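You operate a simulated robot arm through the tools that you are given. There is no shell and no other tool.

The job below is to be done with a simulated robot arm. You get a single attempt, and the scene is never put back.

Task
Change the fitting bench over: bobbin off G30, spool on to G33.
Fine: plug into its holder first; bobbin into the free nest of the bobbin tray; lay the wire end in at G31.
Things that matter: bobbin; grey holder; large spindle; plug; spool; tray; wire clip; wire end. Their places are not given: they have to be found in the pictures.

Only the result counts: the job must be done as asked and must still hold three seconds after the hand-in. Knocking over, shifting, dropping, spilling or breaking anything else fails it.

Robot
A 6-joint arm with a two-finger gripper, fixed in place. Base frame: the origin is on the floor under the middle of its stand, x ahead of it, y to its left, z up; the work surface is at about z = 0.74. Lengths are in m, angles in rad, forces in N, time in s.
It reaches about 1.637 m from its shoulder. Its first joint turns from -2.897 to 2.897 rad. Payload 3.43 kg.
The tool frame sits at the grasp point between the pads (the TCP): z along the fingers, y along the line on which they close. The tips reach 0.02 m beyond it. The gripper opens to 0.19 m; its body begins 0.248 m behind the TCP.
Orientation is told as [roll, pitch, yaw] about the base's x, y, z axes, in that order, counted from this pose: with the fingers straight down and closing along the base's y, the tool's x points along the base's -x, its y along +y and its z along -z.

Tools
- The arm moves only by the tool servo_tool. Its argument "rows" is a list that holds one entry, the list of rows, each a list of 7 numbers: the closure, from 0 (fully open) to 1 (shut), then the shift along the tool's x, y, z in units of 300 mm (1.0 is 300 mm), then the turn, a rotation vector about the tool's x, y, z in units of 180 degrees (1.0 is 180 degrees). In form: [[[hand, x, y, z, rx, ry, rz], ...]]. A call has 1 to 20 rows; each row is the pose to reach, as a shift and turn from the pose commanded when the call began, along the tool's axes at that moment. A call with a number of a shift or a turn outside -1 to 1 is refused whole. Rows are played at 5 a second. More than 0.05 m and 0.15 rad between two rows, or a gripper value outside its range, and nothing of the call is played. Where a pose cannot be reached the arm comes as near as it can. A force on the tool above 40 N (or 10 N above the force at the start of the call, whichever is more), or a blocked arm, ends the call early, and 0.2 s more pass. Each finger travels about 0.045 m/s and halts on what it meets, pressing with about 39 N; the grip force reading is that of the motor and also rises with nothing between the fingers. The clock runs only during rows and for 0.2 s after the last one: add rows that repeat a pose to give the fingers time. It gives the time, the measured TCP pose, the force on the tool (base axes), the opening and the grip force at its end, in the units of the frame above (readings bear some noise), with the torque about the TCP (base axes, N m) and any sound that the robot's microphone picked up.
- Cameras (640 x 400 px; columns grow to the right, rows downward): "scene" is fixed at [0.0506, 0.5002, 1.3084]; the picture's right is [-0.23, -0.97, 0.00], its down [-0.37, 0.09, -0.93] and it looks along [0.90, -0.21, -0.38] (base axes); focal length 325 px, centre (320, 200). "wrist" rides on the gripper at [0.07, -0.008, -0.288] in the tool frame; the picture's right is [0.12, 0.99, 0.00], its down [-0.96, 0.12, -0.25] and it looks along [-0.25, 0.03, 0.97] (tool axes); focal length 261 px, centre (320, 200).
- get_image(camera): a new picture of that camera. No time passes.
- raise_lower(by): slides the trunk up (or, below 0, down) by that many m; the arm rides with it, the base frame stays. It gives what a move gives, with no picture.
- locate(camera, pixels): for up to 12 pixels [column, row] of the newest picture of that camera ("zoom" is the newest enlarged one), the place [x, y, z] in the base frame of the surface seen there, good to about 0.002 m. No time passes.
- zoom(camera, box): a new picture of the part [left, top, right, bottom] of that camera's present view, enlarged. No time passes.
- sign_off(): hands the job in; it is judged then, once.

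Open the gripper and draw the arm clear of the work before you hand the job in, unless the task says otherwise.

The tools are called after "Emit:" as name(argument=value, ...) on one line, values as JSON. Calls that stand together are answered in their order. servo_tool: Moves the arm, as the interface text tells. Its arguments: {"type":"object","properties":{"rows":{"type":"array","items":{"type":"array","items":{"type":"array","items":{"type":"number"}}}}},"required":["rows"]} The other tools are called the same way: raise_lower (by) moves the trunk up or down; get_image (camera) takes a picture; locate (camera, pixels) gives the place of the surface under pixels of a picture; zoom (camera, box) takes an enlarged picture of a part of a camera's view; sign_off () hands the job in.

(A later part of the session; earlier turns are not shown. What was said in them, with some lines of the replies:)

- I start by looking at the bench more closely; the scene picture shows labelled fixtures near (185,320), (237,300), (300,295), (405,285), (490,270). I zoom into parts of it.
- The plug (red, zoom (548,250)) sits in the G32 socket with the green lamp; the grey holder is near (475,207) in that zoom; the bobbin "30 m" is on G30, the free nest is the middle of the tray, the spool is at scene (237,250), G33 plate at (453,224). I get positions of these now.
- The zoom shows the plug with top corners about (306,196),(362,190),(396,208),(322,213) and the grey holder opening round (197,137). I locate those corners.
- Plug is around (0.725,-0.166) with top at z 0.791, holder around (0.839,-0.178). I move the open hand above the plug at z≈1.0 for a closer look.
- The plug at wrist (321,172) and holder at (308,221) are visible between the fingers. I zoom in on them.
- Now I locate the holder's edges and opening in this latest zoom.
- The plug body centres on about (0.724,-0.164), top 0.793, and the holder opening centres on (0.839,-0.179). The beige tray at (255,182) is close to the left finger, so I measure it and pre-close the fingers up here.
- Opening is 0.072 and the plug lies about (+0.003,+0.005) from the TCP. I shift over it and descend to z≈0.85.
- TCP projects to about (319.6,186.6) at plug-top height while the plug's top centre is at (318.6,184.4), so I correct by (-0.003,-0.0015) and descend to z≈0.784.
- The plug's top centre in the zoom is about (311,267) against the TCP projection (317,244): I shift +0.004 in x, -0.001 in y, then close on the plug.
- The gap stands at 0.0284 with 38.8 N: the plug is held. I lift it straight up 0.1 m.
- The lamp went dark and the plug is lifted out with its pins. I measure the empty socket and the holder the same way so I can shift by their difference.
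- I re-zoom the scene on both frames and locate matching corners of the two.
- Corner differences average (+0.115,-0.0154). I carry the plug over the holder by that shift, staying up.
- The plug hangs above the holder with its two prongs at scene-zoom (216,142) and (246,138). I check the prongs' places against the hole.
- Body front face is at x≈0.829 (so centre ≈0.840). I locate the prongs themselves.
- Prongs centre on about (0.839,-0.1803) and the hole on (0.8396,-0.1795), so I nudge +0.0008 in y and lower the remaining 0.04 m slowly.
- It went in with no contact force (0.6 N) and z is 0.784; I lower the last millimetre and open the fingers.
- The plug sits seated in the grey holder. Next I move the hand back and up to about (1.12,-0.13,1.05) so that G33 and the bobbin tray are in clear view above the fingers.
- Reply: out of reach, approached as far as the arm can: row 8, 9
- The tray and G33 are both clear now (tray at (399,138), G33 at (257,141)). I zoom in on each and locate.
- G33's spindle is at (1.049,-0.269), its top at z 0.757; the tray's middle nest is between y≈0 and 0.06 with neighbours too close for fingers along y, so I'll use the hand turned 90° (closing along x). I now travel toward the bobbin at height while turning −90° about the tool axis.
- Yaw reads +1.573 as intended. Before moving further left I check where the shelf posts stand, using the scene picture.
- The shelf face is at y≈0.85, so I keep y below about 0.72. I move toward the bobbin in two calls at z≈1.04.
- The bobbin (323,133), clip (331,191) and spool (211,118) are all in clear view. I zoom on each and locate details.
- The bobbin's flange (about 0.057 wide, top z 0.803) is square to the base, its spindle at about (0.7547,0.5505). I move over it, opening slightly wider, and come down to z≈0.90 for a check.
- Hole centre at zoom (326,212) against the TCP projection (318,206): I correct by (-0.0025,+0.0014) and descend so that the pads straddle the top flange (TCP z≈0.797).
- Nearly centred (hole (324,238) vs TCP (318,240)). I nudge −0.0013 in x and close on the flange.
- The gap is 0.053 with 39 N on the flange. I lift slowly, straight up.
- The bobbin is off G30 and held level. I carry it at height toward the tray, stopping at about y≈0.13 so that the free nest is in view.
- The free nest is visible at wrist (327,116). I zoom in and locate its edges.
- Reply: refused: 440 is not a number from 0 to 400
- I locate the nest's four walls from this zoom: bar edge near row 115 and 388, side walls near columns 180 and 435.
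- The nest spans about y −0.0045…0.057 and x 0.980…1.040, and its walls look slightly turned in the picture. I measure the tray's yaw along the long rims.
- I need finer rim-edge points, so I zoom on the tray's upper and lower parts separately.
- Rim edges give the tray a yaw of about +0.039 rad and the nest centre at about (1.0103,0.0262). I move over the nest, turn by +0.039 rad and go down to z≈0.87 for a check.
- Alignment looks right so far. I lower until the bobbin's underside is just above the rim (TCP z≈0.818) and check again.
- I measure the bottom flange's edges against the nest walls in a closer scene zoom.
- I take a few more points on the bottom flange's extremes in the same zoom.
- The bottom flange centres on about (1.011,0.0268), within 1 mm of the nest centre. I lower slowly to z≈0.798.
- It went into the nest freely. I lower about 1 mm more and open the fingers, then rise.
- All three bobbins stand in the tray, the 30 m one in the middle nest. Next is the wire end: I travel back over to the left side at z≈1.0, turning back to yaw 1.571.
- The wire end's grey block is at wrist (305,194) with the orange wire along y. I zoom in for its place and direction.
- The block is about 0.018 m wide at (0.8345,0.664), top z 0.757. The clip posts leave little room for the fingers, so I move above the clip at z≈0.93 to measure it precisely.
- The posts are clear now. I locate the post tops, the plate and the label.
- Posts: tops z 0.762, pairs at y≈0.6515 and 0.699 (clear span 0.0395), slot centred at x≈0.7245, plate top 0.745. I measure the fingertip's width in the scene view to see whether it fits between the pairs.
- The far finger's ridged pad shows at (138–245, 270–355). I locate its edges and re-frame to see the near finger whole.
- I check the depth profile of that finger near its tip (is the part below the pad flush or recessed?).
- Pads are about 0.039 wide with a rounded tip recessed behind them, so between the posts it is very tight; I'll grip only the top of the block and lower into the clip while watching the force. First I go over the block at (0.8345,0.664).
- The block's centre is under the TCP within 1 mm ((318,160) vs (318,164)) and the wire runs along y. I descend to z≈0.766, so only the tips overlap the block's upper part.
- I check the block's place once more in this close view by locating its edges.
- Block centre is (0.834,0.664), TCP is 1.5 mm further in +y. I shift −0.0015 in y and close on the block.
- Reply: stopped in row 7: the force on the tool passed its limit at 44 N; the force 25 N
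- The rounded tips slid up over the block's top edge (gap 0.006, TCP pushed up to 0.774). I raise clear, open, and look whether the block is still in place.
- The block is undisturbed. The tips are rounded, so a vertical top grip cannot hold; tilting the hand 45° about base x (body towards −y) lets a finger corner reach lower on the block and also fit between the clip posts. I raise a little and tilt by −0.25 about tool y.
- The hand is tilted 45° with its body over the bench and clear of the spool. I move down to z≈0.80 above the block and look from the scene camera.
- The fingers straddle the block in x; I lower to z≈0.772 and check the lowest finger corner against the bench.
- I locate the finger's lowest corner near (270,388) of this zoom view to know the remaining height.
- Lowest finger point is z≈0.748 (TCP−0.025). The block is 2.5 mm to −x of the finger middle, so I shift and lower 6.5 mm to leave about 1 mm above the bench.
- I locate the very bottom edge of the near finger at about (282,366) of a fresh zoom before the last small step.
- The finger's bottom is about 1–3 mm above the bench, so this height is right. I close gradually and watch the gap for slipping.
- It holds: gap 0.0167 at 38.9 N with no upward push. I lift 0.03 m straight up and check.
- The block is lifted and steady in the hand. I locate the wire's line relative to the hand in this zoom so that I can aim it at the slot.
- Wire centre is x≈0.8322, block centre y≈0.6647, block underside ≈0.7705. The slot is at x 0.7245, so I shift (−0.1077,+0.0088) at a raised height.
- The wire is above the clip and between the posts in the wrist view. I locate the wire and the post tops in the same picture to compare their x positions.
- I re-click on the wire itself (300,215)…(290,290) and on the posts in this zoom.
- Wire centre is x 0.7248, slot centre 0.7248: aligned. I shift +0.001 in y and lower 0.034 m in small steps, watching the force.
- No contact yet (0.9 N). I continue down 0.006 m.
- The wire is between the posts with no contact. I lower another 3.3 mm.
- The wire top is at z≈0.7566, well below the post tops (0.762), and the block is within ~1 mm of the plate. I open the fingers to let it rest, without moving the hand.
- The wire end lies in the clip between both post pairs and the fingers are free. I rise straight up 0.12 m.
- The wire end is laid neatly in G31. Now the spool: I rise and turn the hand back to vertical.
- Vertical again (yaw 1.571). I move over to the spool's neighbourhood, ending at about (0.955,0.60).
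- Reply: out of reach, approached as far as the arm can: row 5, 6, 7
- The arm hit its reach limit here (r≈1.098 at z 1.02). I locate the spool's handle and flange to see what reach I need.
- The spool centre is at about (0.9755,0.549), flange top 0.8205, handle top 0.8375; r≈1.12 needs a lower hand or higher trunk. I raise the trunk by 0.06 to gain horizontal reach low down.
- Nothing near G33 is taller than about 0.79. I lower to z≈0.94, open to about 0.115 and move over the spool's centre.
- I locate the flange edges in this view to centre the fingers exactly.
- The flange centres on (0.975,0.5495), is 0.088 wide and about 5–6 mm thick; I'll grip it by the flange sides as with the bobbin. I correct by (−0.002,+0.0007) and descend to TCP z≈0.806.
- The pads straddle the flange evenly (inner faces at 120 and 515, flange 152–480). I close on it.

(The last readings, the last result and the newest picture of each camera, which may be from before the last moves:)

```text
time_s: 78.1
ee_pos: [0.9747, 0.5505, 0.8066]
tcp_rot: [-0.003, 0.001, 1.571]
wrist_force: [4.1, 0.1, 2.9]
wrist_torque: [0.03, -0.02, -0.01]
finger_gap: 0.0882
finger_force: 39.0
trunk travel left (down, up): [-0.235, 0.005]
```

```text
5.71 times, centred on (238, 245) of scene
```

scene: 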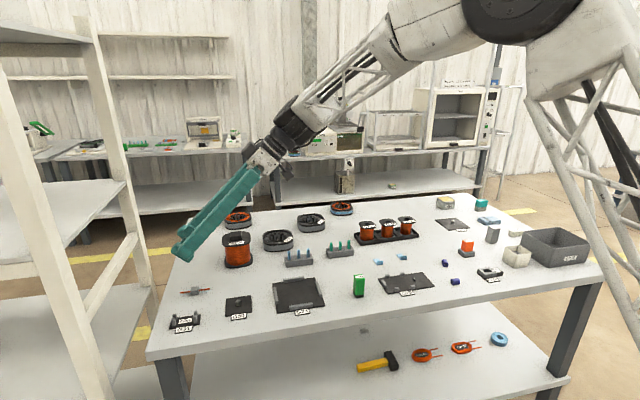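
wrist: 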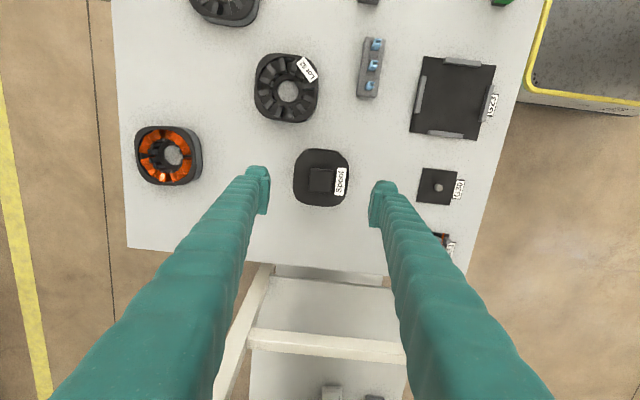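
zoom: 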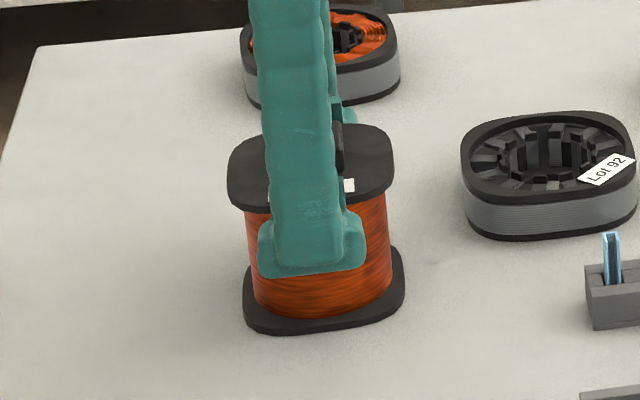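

Gap 0.0882 at 39 N on the flange. I lift slowly 0.03 m and read the load.

Emit:
servo_tool(rows=[[[1, 0, 0, -0.01, 0, 0, 0], [1, 0, 0, -0.02, 0, 0, 0], [1, 0, 0, -0.035, 0, 0, 0], [1, 0, 0, -0.055, 0, 0, 0], [1, 0, 0, -0.08, 0, 0, 0], [1, 0, 0, -0.1, 0, 0, 0], [1, 0, 0, -0.1, 0, 0, 0]]])

Emit:
zoom(camera="scene", box=[190, 210, 286, 280])

Emit:
zoom(camera="wrist", box=[240, 140, 400, 240])

```text
time_s: 79.7
ee_pos: [0.9742, 0.5496, 0.8354]
tcp_rot: [-0.004, 0.0, 1.571]
wrist_force: [0.1, -0.2, -9.4]
wrist_torque: [0.01, -0.01, 0.02]
finger_gap: 0.0879
finger_force: 39.0
trunk travel left (down, up): [-0.235, 0.005]
```

```text
5.71 times, centred on (238, 245) of scene
```

zoom: 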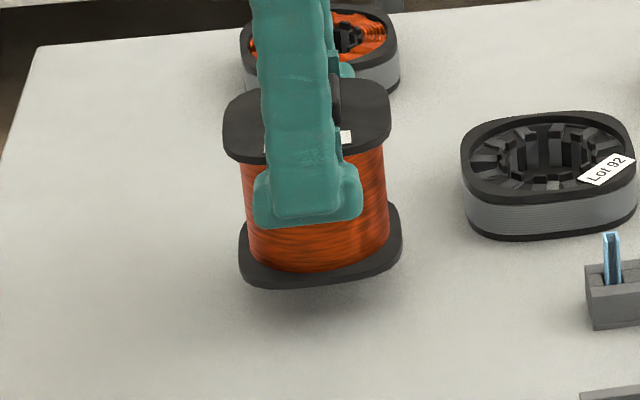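

```text
4.00 times, centred on (320, 190) of wrist
```

zoom: 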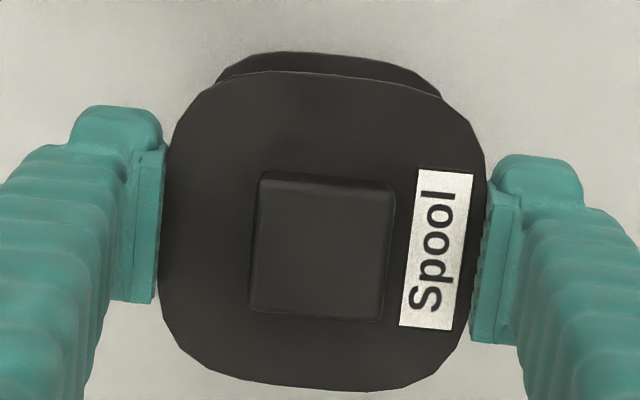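

The spool hangs level with about 9.4 N load and no slip. I raise it to z≈0.93 and carry it toward G33 over the bench in smooth steps.

Emit:
servo_tool(rows=[[[1, 0, 0, -0.05, 0, 0, 0], [1, 0, 0, -0.12, 0, 0, 0], [1, 0, 0, -0.2, 0, 0, 0], [1, 0.02, 0, -0.27, 0, 0, 0], [1, 0.08, 0.0, -0.31, 0, 0, 0], [1, 0.16, 0.0, -0.32, 0, 0, 0], [1, 0.26, 0.0, -0.32, 0, 0, 0], [1, 0.36, 0.0, -0.32, 0, 0, 0], [1, 0.46, 0.0, -0.32, 0, 0, 0], [1, 0.56, 0.0, -0.32, 0, 0, 0], [1, 0.66, 0, -0.32, 0, 0, 0], [1, 0.76, 0, -0.32, 0, 0, 0], [1, 0.85, 0, -0.32, 0, 0, 0], [1, 0.92, 0, -0.32, 0, 0, 0], [1, 0.96, 0, -0.32, 0, 0, 0], [1, 0.96, 0, -0.32, 0, 0, 0]]])

Emit:
servo_tool(rows=[[[1, 0.03, 0, 0, 0, 0, 0], [1, 0.09, 0, 0, 0, 0, 0], [1, 0.18, -0.01, 0, 0, 0, 0], [1, 0.28, -0.02, 0, 0, 0, 0], [1, 0.38, -0.03, 0, 0, 0, 0], [1, 0.48, -0.04, 0, 0, 0, 0], [1, 0.58, -0.06, 0, 0, 0, 0], [1, 0.68, -0.08, 0, 0, 0, 0], [1, 0.78, -0.1, 0, 0, 0, 0], [1, 0.86, -0.11, 0, 0, 0, 0], [1, 0.92, -0.12, 0, 0, 0, 0], [1, 0.95, -0.12, 0, 0, 0, 0], [1, 0.95, -0.12, 0, 0, 0, 0]]])

Emit:
get_image(camera="scene")

Emit:
get_image(camera="wrist")

```text
time_s: 83.1
ee_pos: [0.9747, 0.2609, 0.9332]
tcp_rot: [-0.003, 0.001, 1.571]
wrist_force: [-0.2, 0.5, -9.2]
wrist_torque: [0.04, -0.02, 0.04]
finger_gap: 0.0878
finger_force: 39.2
trunk travel left (down, up): [-0.235, 0.005]
```

```text
time_s: 85.9
ee_pos: [1.0091, -0.0239, 0.9315]
tcp_rot: [-0.004, 0.0, 1.57]
wrist_force: [0.4, 0.0, -9.1]
wrist_torque: [0.03, -0.02, -0.01]
finger_gap: 0.088
finger_force: 38.8
trunk travel left (down, up): [-0.235, 0.005]
```

```text
taken
```

scene: 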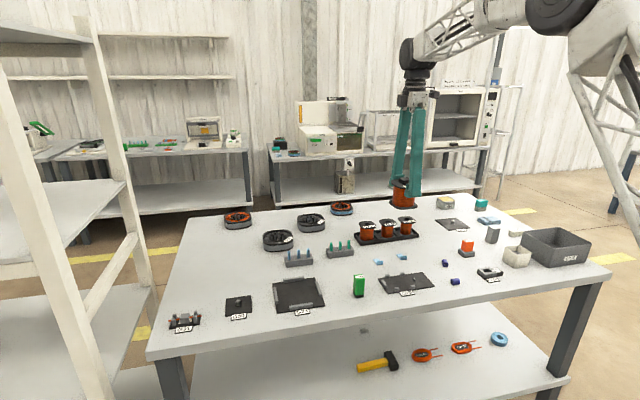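

```text
taken
```

wrist: 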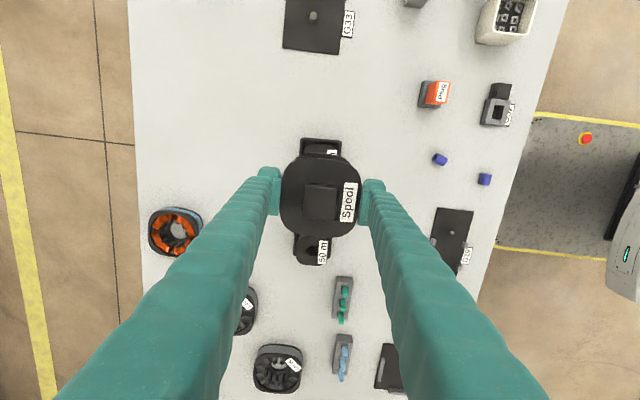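

The spool is carried safely; G33 now shows at the top of the wrist view (312,20). I zoom on it for a fresh fix of the spindle.

Emit:
zoom(camera="wrist", box=[272, 0, 368, 60])

Emit:
locate(camera="zoom", pixels=[[275, 98], [275, 85], [290, 110], [262, 110], [120, 180], [100, 300], [430, 330], [470, 100], [275, 120], [250, 110]])

Emit:
zoom(camera="scene", box=[436, 210, 484, 240])

```text
6.67 times, centred on (320, 30) of wrist
```

zoom: 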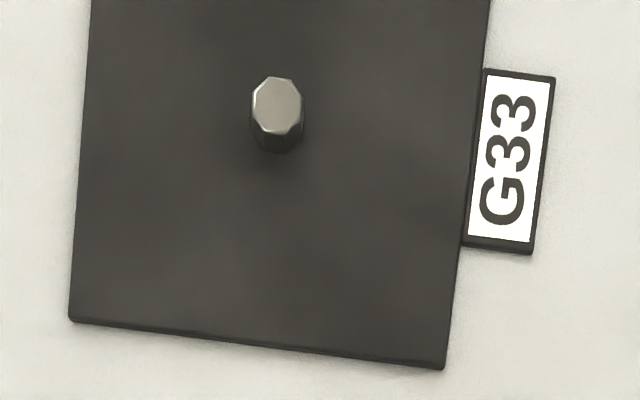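

```text
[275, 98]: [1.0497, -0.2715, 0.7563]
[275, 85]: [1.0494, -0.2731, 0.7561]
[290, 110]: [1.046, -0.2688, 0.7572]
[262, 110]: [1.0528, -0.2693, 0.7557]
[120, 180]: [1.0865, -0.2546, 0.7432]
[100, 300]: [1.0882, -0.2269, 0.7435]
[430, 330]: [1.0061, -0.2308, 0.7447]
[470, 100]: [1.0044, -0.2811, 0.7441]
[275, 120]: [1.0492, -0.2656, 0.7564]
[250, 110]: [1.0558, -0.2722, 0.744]
```

```text
13.33 times, centred on (460, 225) of scene
```

zoom: 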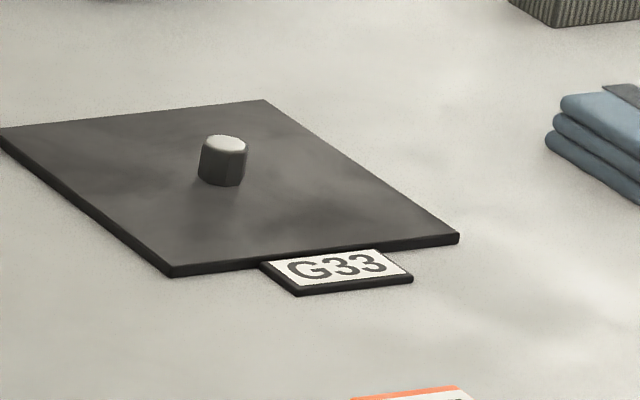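

The spindle top centres on (1.0492,−0.2698). I now locate the held spool's handle and flange to know its exact place before the final move.

Emit:
zoom(camera="wrist", box=[256, 150, 384, 250])

Emit:
locate(camera="zoom", pixels=[[260, 200], [380, 210], [320, 160], [320, 250], [320, 205], [150, 200], [495, 200], [325, 55], [310, 325], [325, 65], [310, 315]])

```text
4.00 times, centred on (320, 200) of wrist
```

zoom: 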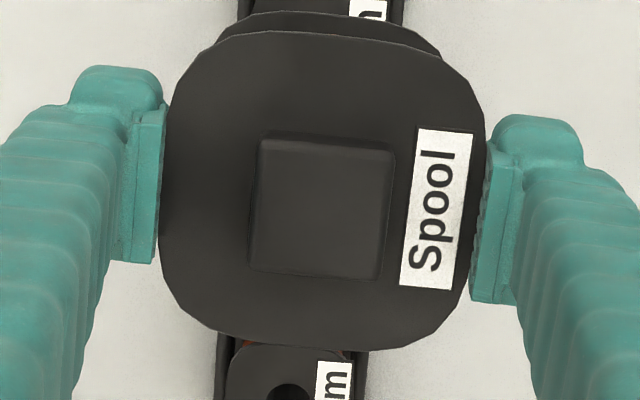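

```text
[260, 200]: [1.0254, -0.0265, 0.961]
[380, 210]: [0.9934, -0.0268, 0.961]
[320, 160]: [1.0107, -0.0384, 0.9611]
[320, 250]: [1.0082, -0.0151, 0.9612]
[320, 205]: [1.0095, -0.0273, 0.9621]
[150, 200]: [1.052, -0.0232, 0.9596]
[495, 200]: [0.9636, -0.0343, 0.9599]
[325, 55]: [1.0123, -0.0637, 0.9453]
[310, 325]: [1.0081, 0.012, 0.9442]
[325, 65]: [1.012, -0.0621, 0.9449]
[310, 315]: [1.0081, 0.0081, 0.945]
```

Held spool centres on about (1.0093,−0.0257), so I move by (+0.040,−0.244) to come over the spindle, staying at the same height.

Emit:
servo_tool(rows=[[[1, 0.03, -0.005, 0, 0, 0, 0], [1, 0.09, -0.015, 0, 0, 0, 0], [1, 0.18, -0.03, 0, 0, 0, 0], [1, 0.28, -0.046, 0, 0, 0, 0], [1, 0.38, -0.062, 0, 0, 0, 0], [1, 0.48, -0.078, 0, 0, 0, 0], [1, 0.58, -0.095, 0, 0, 0, 0], [1, 0.67, -0.11, 0, 0, 0, 0], [1, 0.74, -0.121, 0, 0, 0, 0], [1, 0.79, -0.129, 0, 0, 0, 0], [1, 0.8137, -0.133, 0, 0, 0, 0], [1, 0.8137, -0.133, 0, 0, 0, 0], [1, 0.8137, -0.133, 0, 0, 0, 0]]])

Emit:
zoom(camera="wrist", box=[240, 120, 400, 260])

Emit:
zoom(camera="scene", box=[410, 150, 506, 240])

```text
time_s: 88.7
ee_pos: [1.0502, -0.2668, 0.9325]
tcp_rot: [-0.003, -0.001, 1.572]
wrist_force: [0.1, -0.4, -9.4]
wrist_torque: [-0.01, 0.01, -0.01]
finger_gap: 0.0881
finger_force: 38.3
trunk travel left (down, up): [-0.235, 0.005]
```

```text
2.86 times, centred on (320, 190) of wrist
```

zoom: 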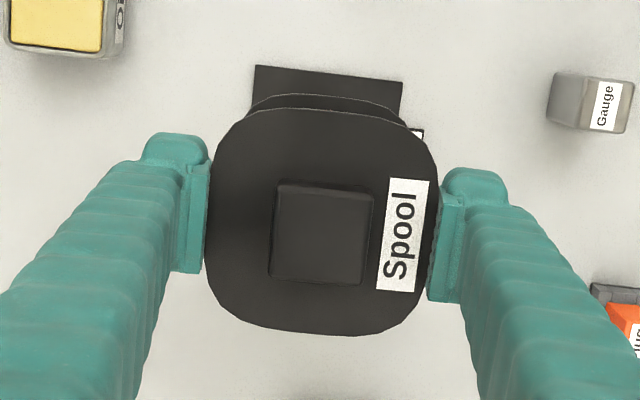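

```text
4.44 times, centred on (458, 195) of scene
```

zoom: 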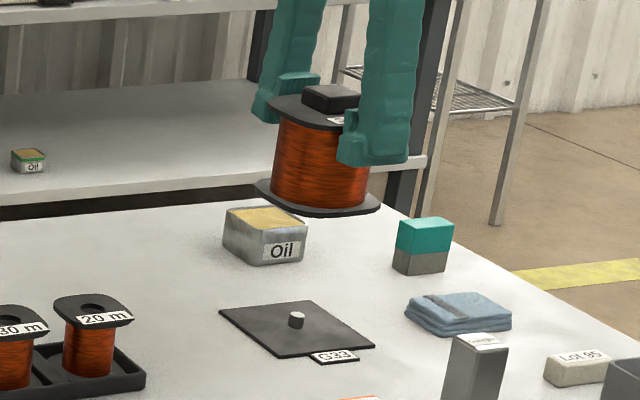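

I check where the handle is now, in the wrist view.

Emit:
zoom(camera="wrist", box=[256, 150, 384, 250])

Emit:
locate(camera="zoom", pixels=[[260, 200], [380, 210], [320, 160], [320, 250], [320, 212], [325, 55], [310, 325], [180, 200], [470, 190], [200, 150], [460, 260]])

```text
4.00 times, centred on (320, 200) of wrist
```

zoom: 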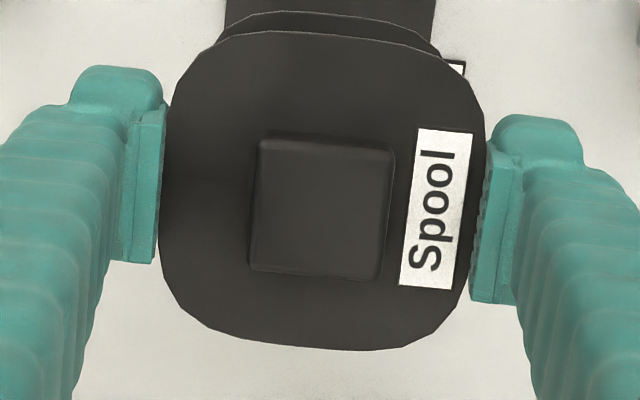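

```text
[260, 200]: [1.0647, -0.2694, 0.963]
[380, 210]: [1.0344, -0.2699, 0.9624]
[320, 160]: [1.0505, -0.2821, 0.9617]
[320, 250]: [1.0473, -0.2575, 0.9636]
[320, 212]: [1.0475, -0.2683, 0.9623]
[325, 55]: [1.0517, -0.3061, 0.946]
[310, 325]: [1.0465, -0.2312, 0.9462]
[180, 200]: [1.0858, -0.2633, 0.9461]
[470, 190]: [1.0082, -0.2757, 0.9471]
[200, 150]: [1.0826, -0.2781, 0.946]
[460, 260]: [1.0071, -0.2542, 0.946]
```

Spool centre (1.0494,−0.2685) vs spindle (1.0492,−0.2698): I shift −0.001 in y and lower about 0.096 m to just above the spindle tip.

Emit:
servo_tool(rows=[[[1, 0.0033, 0, 0.03, 0, 0, 0], [1, 0.0033, 0, 0.08, 0, 0, 0], [1, 0.0033, 0, 0.15, 0, 0, 0], [1, 0.0033, 0, 0.22, 0, 0, 0], [1, 0.0033, 0, 0.28, 0, 0, 0], [1, 0.0033, 0, 0.31, 0, 0, 0], [1, 0.0033, 0, 0.32, 0, 0, 0], [1, 0.0033, 0, 0.32, 0, 0, 0]]])

Emit:
zoom(camera="scene", box=[420, 180, 484, 240])

Emit:
zoom(camera="wrist", box=[256, 130, 384, 250])

```text
time_s: 90.5
ee_pos: [1.0516, -0.2693, 0.8378]
tcp_rot: [-0.005, 0.001, 1.571]
wrist_force: [-0.3, 0.3, -8.1]
wrist_torque: [0.02, -0.02, 0.01]
finger_gap: 0.0876
finger_force: 39.1
trunk travel left (down, up): [-0.235, 0.005]
```

```text
6.67 times, centred on (452, 210) of scene
```

zoom: 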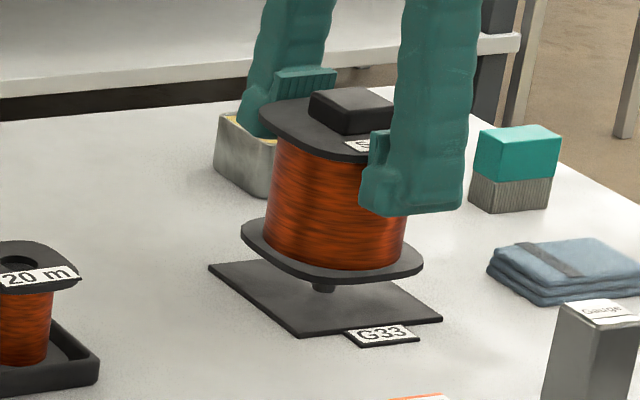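

```text
3.33 times, centred on (320, 190) of wrist
```

zoom: 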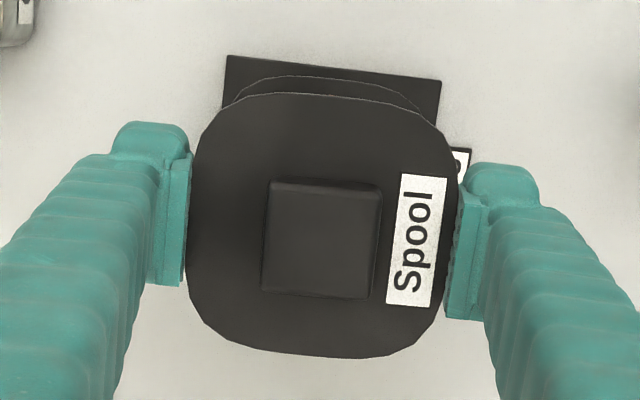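

The spool's underside is ~14 mm above the spindle tip. I locate the bottom flange's edges and the spindle in a closer scene zoom.

Emit:
zoom(camera="scene", box=[452, 210, 492, 240])

Emit:
zoom(camera="scene", box=[448, 208, 488, 233])

Emit:
zoom(camera="scene", box=[450, 205, 490, 230])

```text
13.33 times, centred on (472, 225) of scene
```

zoom: 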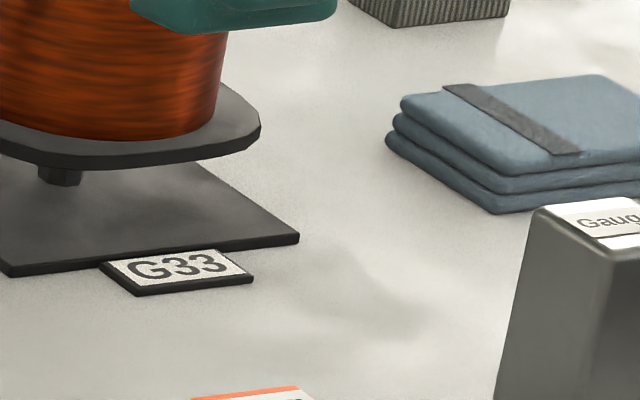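

```text
16.00 times, centred on (468, 220) of scene
```

zoom: 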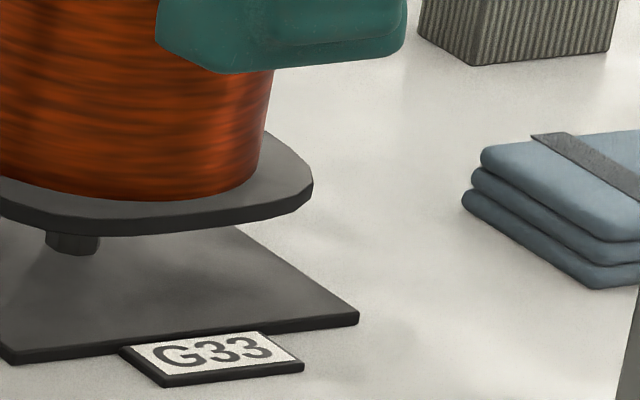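

```text
16.00 times, centred on (470, 218) of scene
```

zoom: 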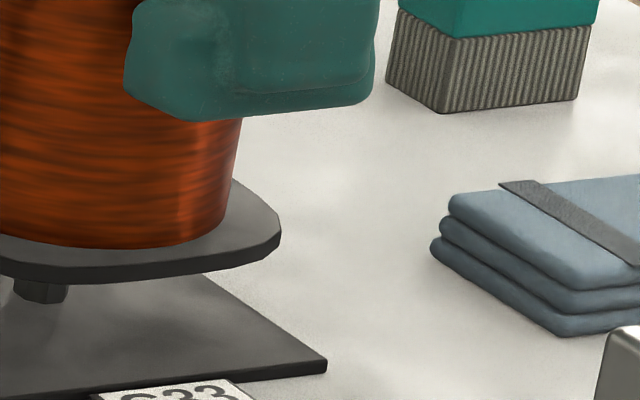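

The spool is further left than I framed; I re-frame on columns 430–470 and locate the flange edges and spindle.

Emit:
zoom(camera="scene", box=[436, 206, 484, 236])

Emit:
locate(camera="zoom", pixels=[[45, 110], [50, 125], [200, 212], [250, 215], [390, 175], [388, 160], [205, 230], [225, 235], [100, 175], [330, 205], [190, 232], [215, 242]])

```text
13.33 times, centred on (460, 221) of scene
```

zoom: 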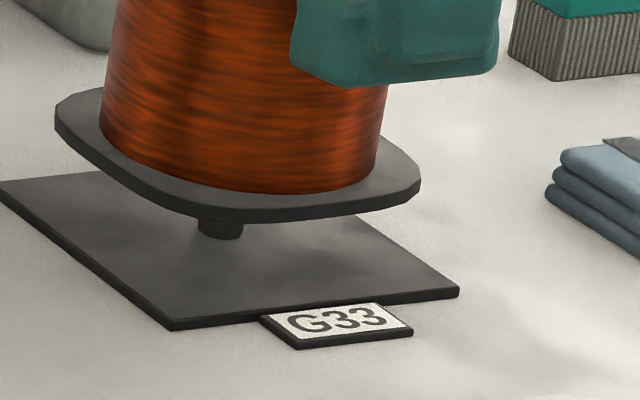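

```text
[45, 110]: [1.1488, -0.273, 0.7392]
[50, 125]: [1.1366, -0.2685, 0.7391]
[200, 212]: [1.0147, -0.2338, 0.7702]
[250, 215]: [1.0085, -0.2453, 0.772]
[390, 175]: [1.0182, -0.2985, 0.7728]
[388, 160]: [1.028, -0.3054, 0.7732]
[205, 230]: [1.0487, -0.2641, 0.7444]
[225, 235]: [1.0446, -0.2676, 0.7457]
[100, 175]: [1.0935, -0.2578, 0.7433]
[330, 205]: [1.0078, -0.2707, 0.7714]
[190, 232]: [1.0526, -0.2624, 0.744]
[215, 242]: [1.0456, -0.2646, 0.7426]
```

I re-measure the handle's centre in the wrist view at this height, and the bottom flange's left and right extremes.

Emit:
locate(camera="zoom", pixels=[[60, 135], [64, 140], [80, 155], [418, 190], [415, 200], [400, 205], [300, 215], [350, 212], [280, 217]])

Emit:
zoom(camera="wrist", box=[256, 150, 384, 250])

Emit:
locate(camera="zoom", pixels=[[260, 200], [380, 210], [320, 160], [320, 250], [320, 212], [325, 55], [310, 325], [180, 200], [470, 190], [170, 200], [480, 190]])

```text
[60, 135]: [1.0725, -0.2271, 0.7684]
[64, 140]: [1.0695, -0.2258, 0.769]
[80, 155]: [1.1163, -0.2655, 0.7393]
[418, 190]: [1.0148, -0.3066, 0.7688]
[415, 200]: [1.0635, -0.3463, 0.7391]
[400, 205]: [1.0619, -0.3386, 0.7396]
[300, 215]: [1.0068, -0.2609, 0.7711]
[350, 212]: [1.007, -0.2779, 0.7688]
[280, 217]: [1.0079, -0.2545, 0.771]
```

```text
4.00 times, centred on (320, 200) of wrist
```

zoom: 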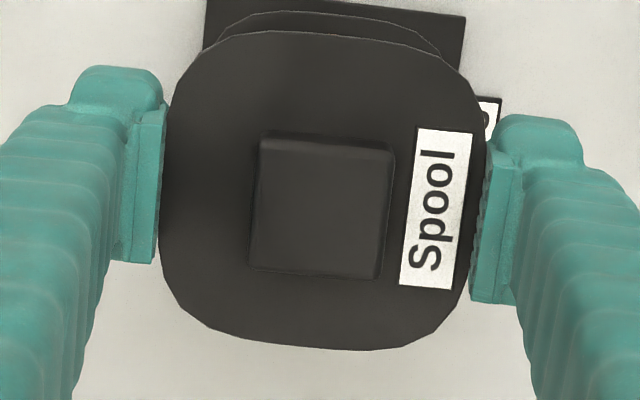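

```text
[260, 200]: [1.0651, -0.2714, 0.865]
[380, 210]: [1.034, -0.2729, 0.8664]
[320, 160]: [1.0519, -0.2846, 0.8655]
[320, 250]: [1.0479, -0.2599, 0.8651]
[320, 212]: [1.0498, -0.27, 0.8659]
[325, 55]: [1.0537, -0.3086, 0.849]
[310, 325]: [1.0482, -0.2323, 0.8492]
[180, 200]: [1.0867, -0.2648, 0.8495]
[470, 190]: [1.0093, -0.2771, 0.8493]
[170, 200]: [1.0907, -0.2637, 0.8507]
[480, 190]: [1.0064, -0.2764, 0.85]
```

Spool centre (1.0495,−0.2704) vs spindle (1.0492,−0.2695): within 1 mm. I nudge +0.0008 in y and lower gently 0.018 m over the spindle, watching the load.

Emit:
servo_tool(rows=[[[1, -0.0027, 0, 0.01, 0, 0, 0], [1, -0.0027, 0, 0.02, 0, 0, 0], [1, -0.0027, 0, 0.03, 0, 0, 0], [1, -0.0027, 0, 0.04, 0, 0, 0], [1, -0.0027, 0, 0.05, 0, 0, 0], [1, -0.0027, 0, 0.06, 0, 0, 0], [1, -0.0027, 0, 0.06, 0, 0, 0]]])

Emit:
zoom(camera="scene", box=[436, 206, 484, 236])

```text
time_s: 92.1
ee_pos: [1.0508, -0.2689, 0.8184]
tcp_rot: [-0.002, -0.002, 1.57]
wrist_force: [-0.3, -0.3, -9.1]
wrist_torque: [0.02, -0.04, 0.02]
finger_gap: 0.0876
finger_force: 39.1
trunk travel left (down, up): [-0.235, 0.005]
```

```text
13.33 times, centred on (460, 221) of scene
```

zoom: 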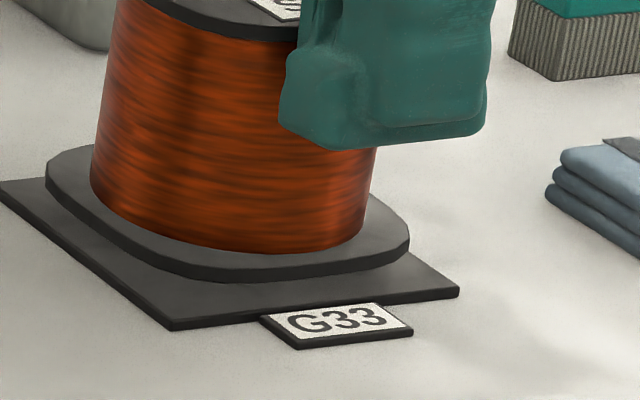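

The load is still −9.1 N with the underside at about 0.752, below the spindle tip, so it is threading. I lower the last 7 mm in 1–2 mm steps.

Emit:
servo_tool(rows=[[[1, 0, 0, 0.006, 0, 0, 0], [1, 0, 0, 0.012, 0, 0, 0], [1, 0, 0, 0.017, 0, 0, 0], [1, 0, 0, 0.021, 0, 0, 0], [1, 0, 0, 0.024, 0, 0, 0], [1, 0, 0, 0.024, 0, 0, 0]]])

Emit:
zoom(camera="scene", box=[436, 206, 484, 236])

```text
time_s: 93.5
ee_pos: [1.0506, -0.2686, 0.8122]
tcp_rot: [-0.006, 0.0, 1.571]
wrist_force: [-0.3, 0.9, -3.7]
wrist_torque: [0.0, -0.17, -0.02]
finger_gap: 0.0878
finger_force: 38.7
trunk travel left (down, up): [-0.235, 0.005]
```

```text
13.33 times, centred on (460, 221) of scene
```

zoom: 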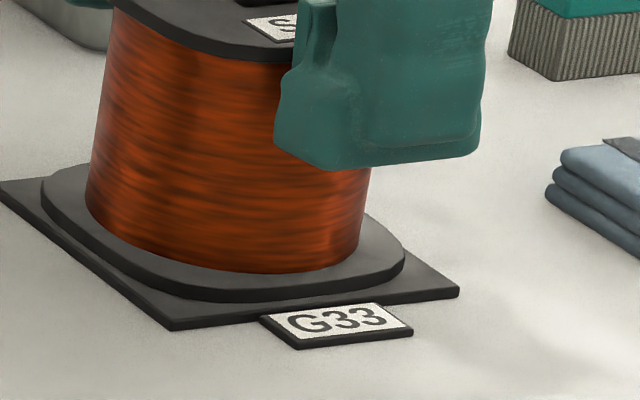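

The load fell to 3.7 N: it is touching the plate. I settle it by another millimetre and then open the fingers.

Emit:
servo_tool(rows=[[[1, 0, 0, 0.002, 0, 0, 0], [1, 0, 0, 0.003, 0, 0, 0], [1, 0, 0, 0.003, 0, 0, 0]]])

Emit:
servo_tool(rows=[[[0.53, 0, 0, 0, 0, 0, 0], [0.5, 0, 0, 0, 0, 0, 0], [0.47, 0, 0, 0, 0, 0, 0], [0.43, 0, 0, 0, 0, 0, 0], [0.4, 0, 0, 0, 0, 0, 0], [0.395, 0, 0, 0, 0, 0, 0], [0.395, 0, 0, 0, 0, 0, 0]]])

Emit:
zoom(camera="scene", box=[412, 180, 492, 240])

Emit:
zoom(camera="wrist", box=[240, 120, 400, 260])

```text
time_s: 94.3
ee_pos: [1.0496, -0.2699, 0.8123]
tcp_rot: [-0.005, -0.002, 1.57]
wrist_force: [0.9, 2.3, 2.9]
wrist_torque: [-0.02, -0.13, 0.03]
finger_gap: 0.0875
finger_force: 39.2
trunk travel left (down, up): [-0.235, 0.005]
```

```text
time_s: 95.9
ee_pos: [1.0501, -0.2697, 0.8124]
tcp_rot: [-0.004, 0.001, 1.57]
wrist_force: [0.2, 0.1, -0.7]
wrist_torque: [0.03, -0.03, -0.01]
finger_gap: 0.1149
finger_force: 0.1
trunk travel left (down, up): [-0.235, 0.005]
```

```text
6.67 times, centred on (452, 210) of scene
```

zoom: 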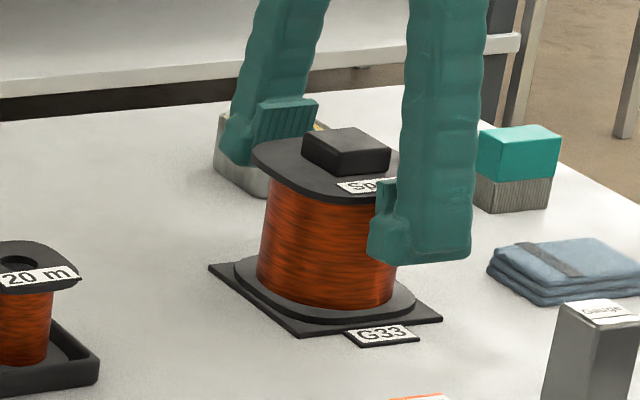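

```text
2.86 times, centred on (320, 190) of wrist
```

zoom: 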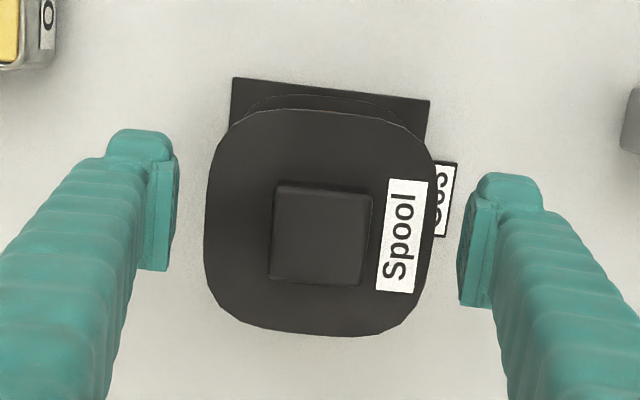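

The spool stands on G33 and the fingers are clear of its flange. I rise straight up 0.13 m and check the spool's height and level.

Emit:
servo_tool(rows=[[[0.395, 0, 0, -0.03, 0, 0, 0], [0.395, 0, 0, -0.1, 0, 0, 0], [0.395, 0, 0, -0.2, 0, 0, 0], [0.395, 0, 0, -0.32, 0, 0, 0], [0.395, 0, 0, -0.43, 0, 0, 0], [0.395, 0, 0, -0.43, 0, 0, 0]]])

Emit:
zoom(camera="scene", box=[412, 180, 492, 240])

Emit:
locate(camera="zoom", pixels=[[345, 140], [330, 150], [365, 145], [280, 165], [390, 170], [300, 180], [250, 280], [330, 318], [400, 300]])

Emit:
get_image(camera="wrist")

```text
time_s: 97.3
ee_pos: [1.0487, -0.2669, 0.9413]
tcp_rot: [-0.003, 0.0, 1.57]
wrist_force: [-0.5, 0.3, 0.9]
wrist_torque: [0.01, -0.01, -0.02]
finger_gap: 0.1149
finger_force: 0.0
trunk travel left (down, up): [-0.235, 0.005]
```

```text
6.67 times, centred on (452, 210) of scene
```

zoom: 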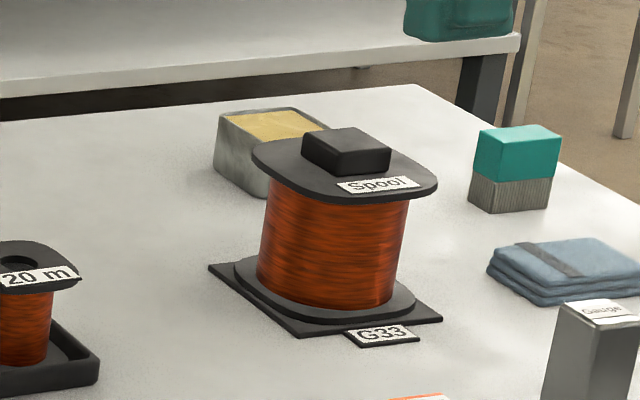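

```text
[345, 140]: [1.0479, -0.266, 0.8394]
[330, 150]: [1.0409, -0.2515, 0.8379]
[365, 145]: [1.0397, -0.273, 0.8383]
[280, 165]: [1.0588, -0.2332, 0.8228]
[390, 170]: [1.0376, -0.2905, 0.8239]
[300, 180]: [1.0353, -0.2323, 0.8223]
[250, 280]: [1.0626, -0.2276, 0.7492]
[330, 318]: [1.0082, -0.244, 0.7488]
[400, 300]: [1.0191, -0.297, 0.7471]
```

```text
taken
```

wrist: 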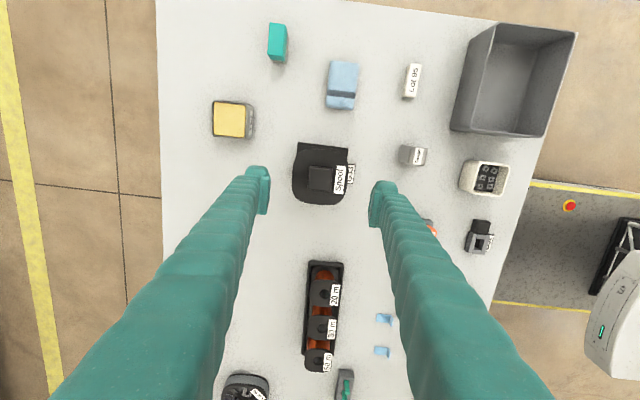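

The spool is seated (handle top 0.839, flange 0.823, level). I draw the arm up and back, clear of the work, opening the gripper.

Emit:
servo_tool(rows=[[[0.3, 0, 0, -0.13, 0, 0, 0], [0.2, -0.03, 0.08, -0.25, 0, 0, 0], [0.1, -0.08, 0.2, -0.3, 0, 0, 0], [0, -0.15, 0.33, -0.33, 0, 0, 0], [0, -0.22, 0.46, -0.36, 0, 0, 0], [0, -0.29, 0.59, -0.38, 0, 0, 0], [0, -0.36, 0.72, -0.4, 0, 0, 0], [0, -0.43, 0.85, -0.4, 0, 0, 0], [0, -0.5, 0.967, -0.4, 0, 0, 0], [0, -0.5, 0.967, -0.4, 0, 0, 0], [0, -0.5, 0.967, -0.4, 0, 0, 0]]])

Emit:
get_image(camera="scene")

Emit:
zoom(camera="scene", box=[150, 195, 360, 335])

Emit:
zoom(camera="scene", box=[340, 185, 540, 305])

```text
time_s: 99.7
ee_pos: [0.7588, -0.1185, 1.06]
tcp_rot: [-0.003, -0.001, 1.572]
wrist_force: [-0.5, -0.1, 0.1]
wrist_torque: [0.02, 0.01, -0.01]
finger_gap: 0.1899
finger_force: 0.0
trunk travel left (down, up): [-0.235, 0.005]
```

```text
taken
```

scene: 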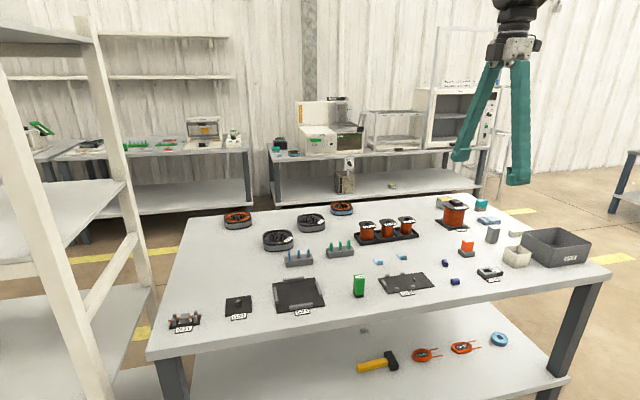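

```text
2.86 times, centred on (255, 265) of scene
```

zoom: 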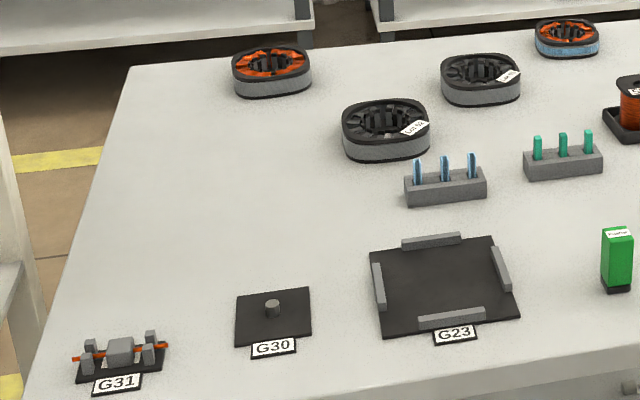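

```text
3.20 times, centred on (440, 245) of scene
```

zoom: 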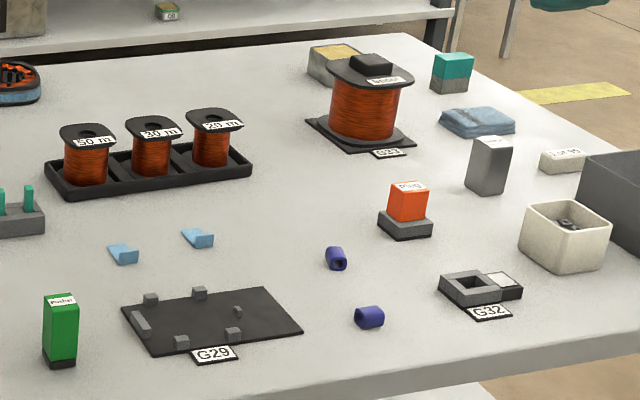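

All four placements show as asked: plug in the grey holder, 30 m bobbin in the middle nest, wire end in G31, spool on G33. Everything else stands where it was, the gripper is open and clear, so I hand in.

Emit:
sign_off()

```text
The job is handed in.
```

The fitting bench is changed over and I have handed the job in; I don't have the judging result.

- **Plug:** pulled from G32 first (its lamp went dark) and seated in the grey holder.
- **Bobbin:** the 30 m bobbin is off G30 and in the middle nest of the bobbin tray.
- **Wire end:** lies in the clip at G31, with the wire between both pairs of posts.
- **Spool:** on the G33 spindle, seated on its plate and level.

My first grip on the wire end slipped: the fingertips slid over the top of its block and the force limit stopped the move. The block did not shift. I then tilted the hand 45° to pick it up and lay it in the clip.

In the last pictures nothing else on the bench had moved. The gripper is open and the arm is clear of the work. I raised the trunk by 0.06 m to reach the spool and left it there.
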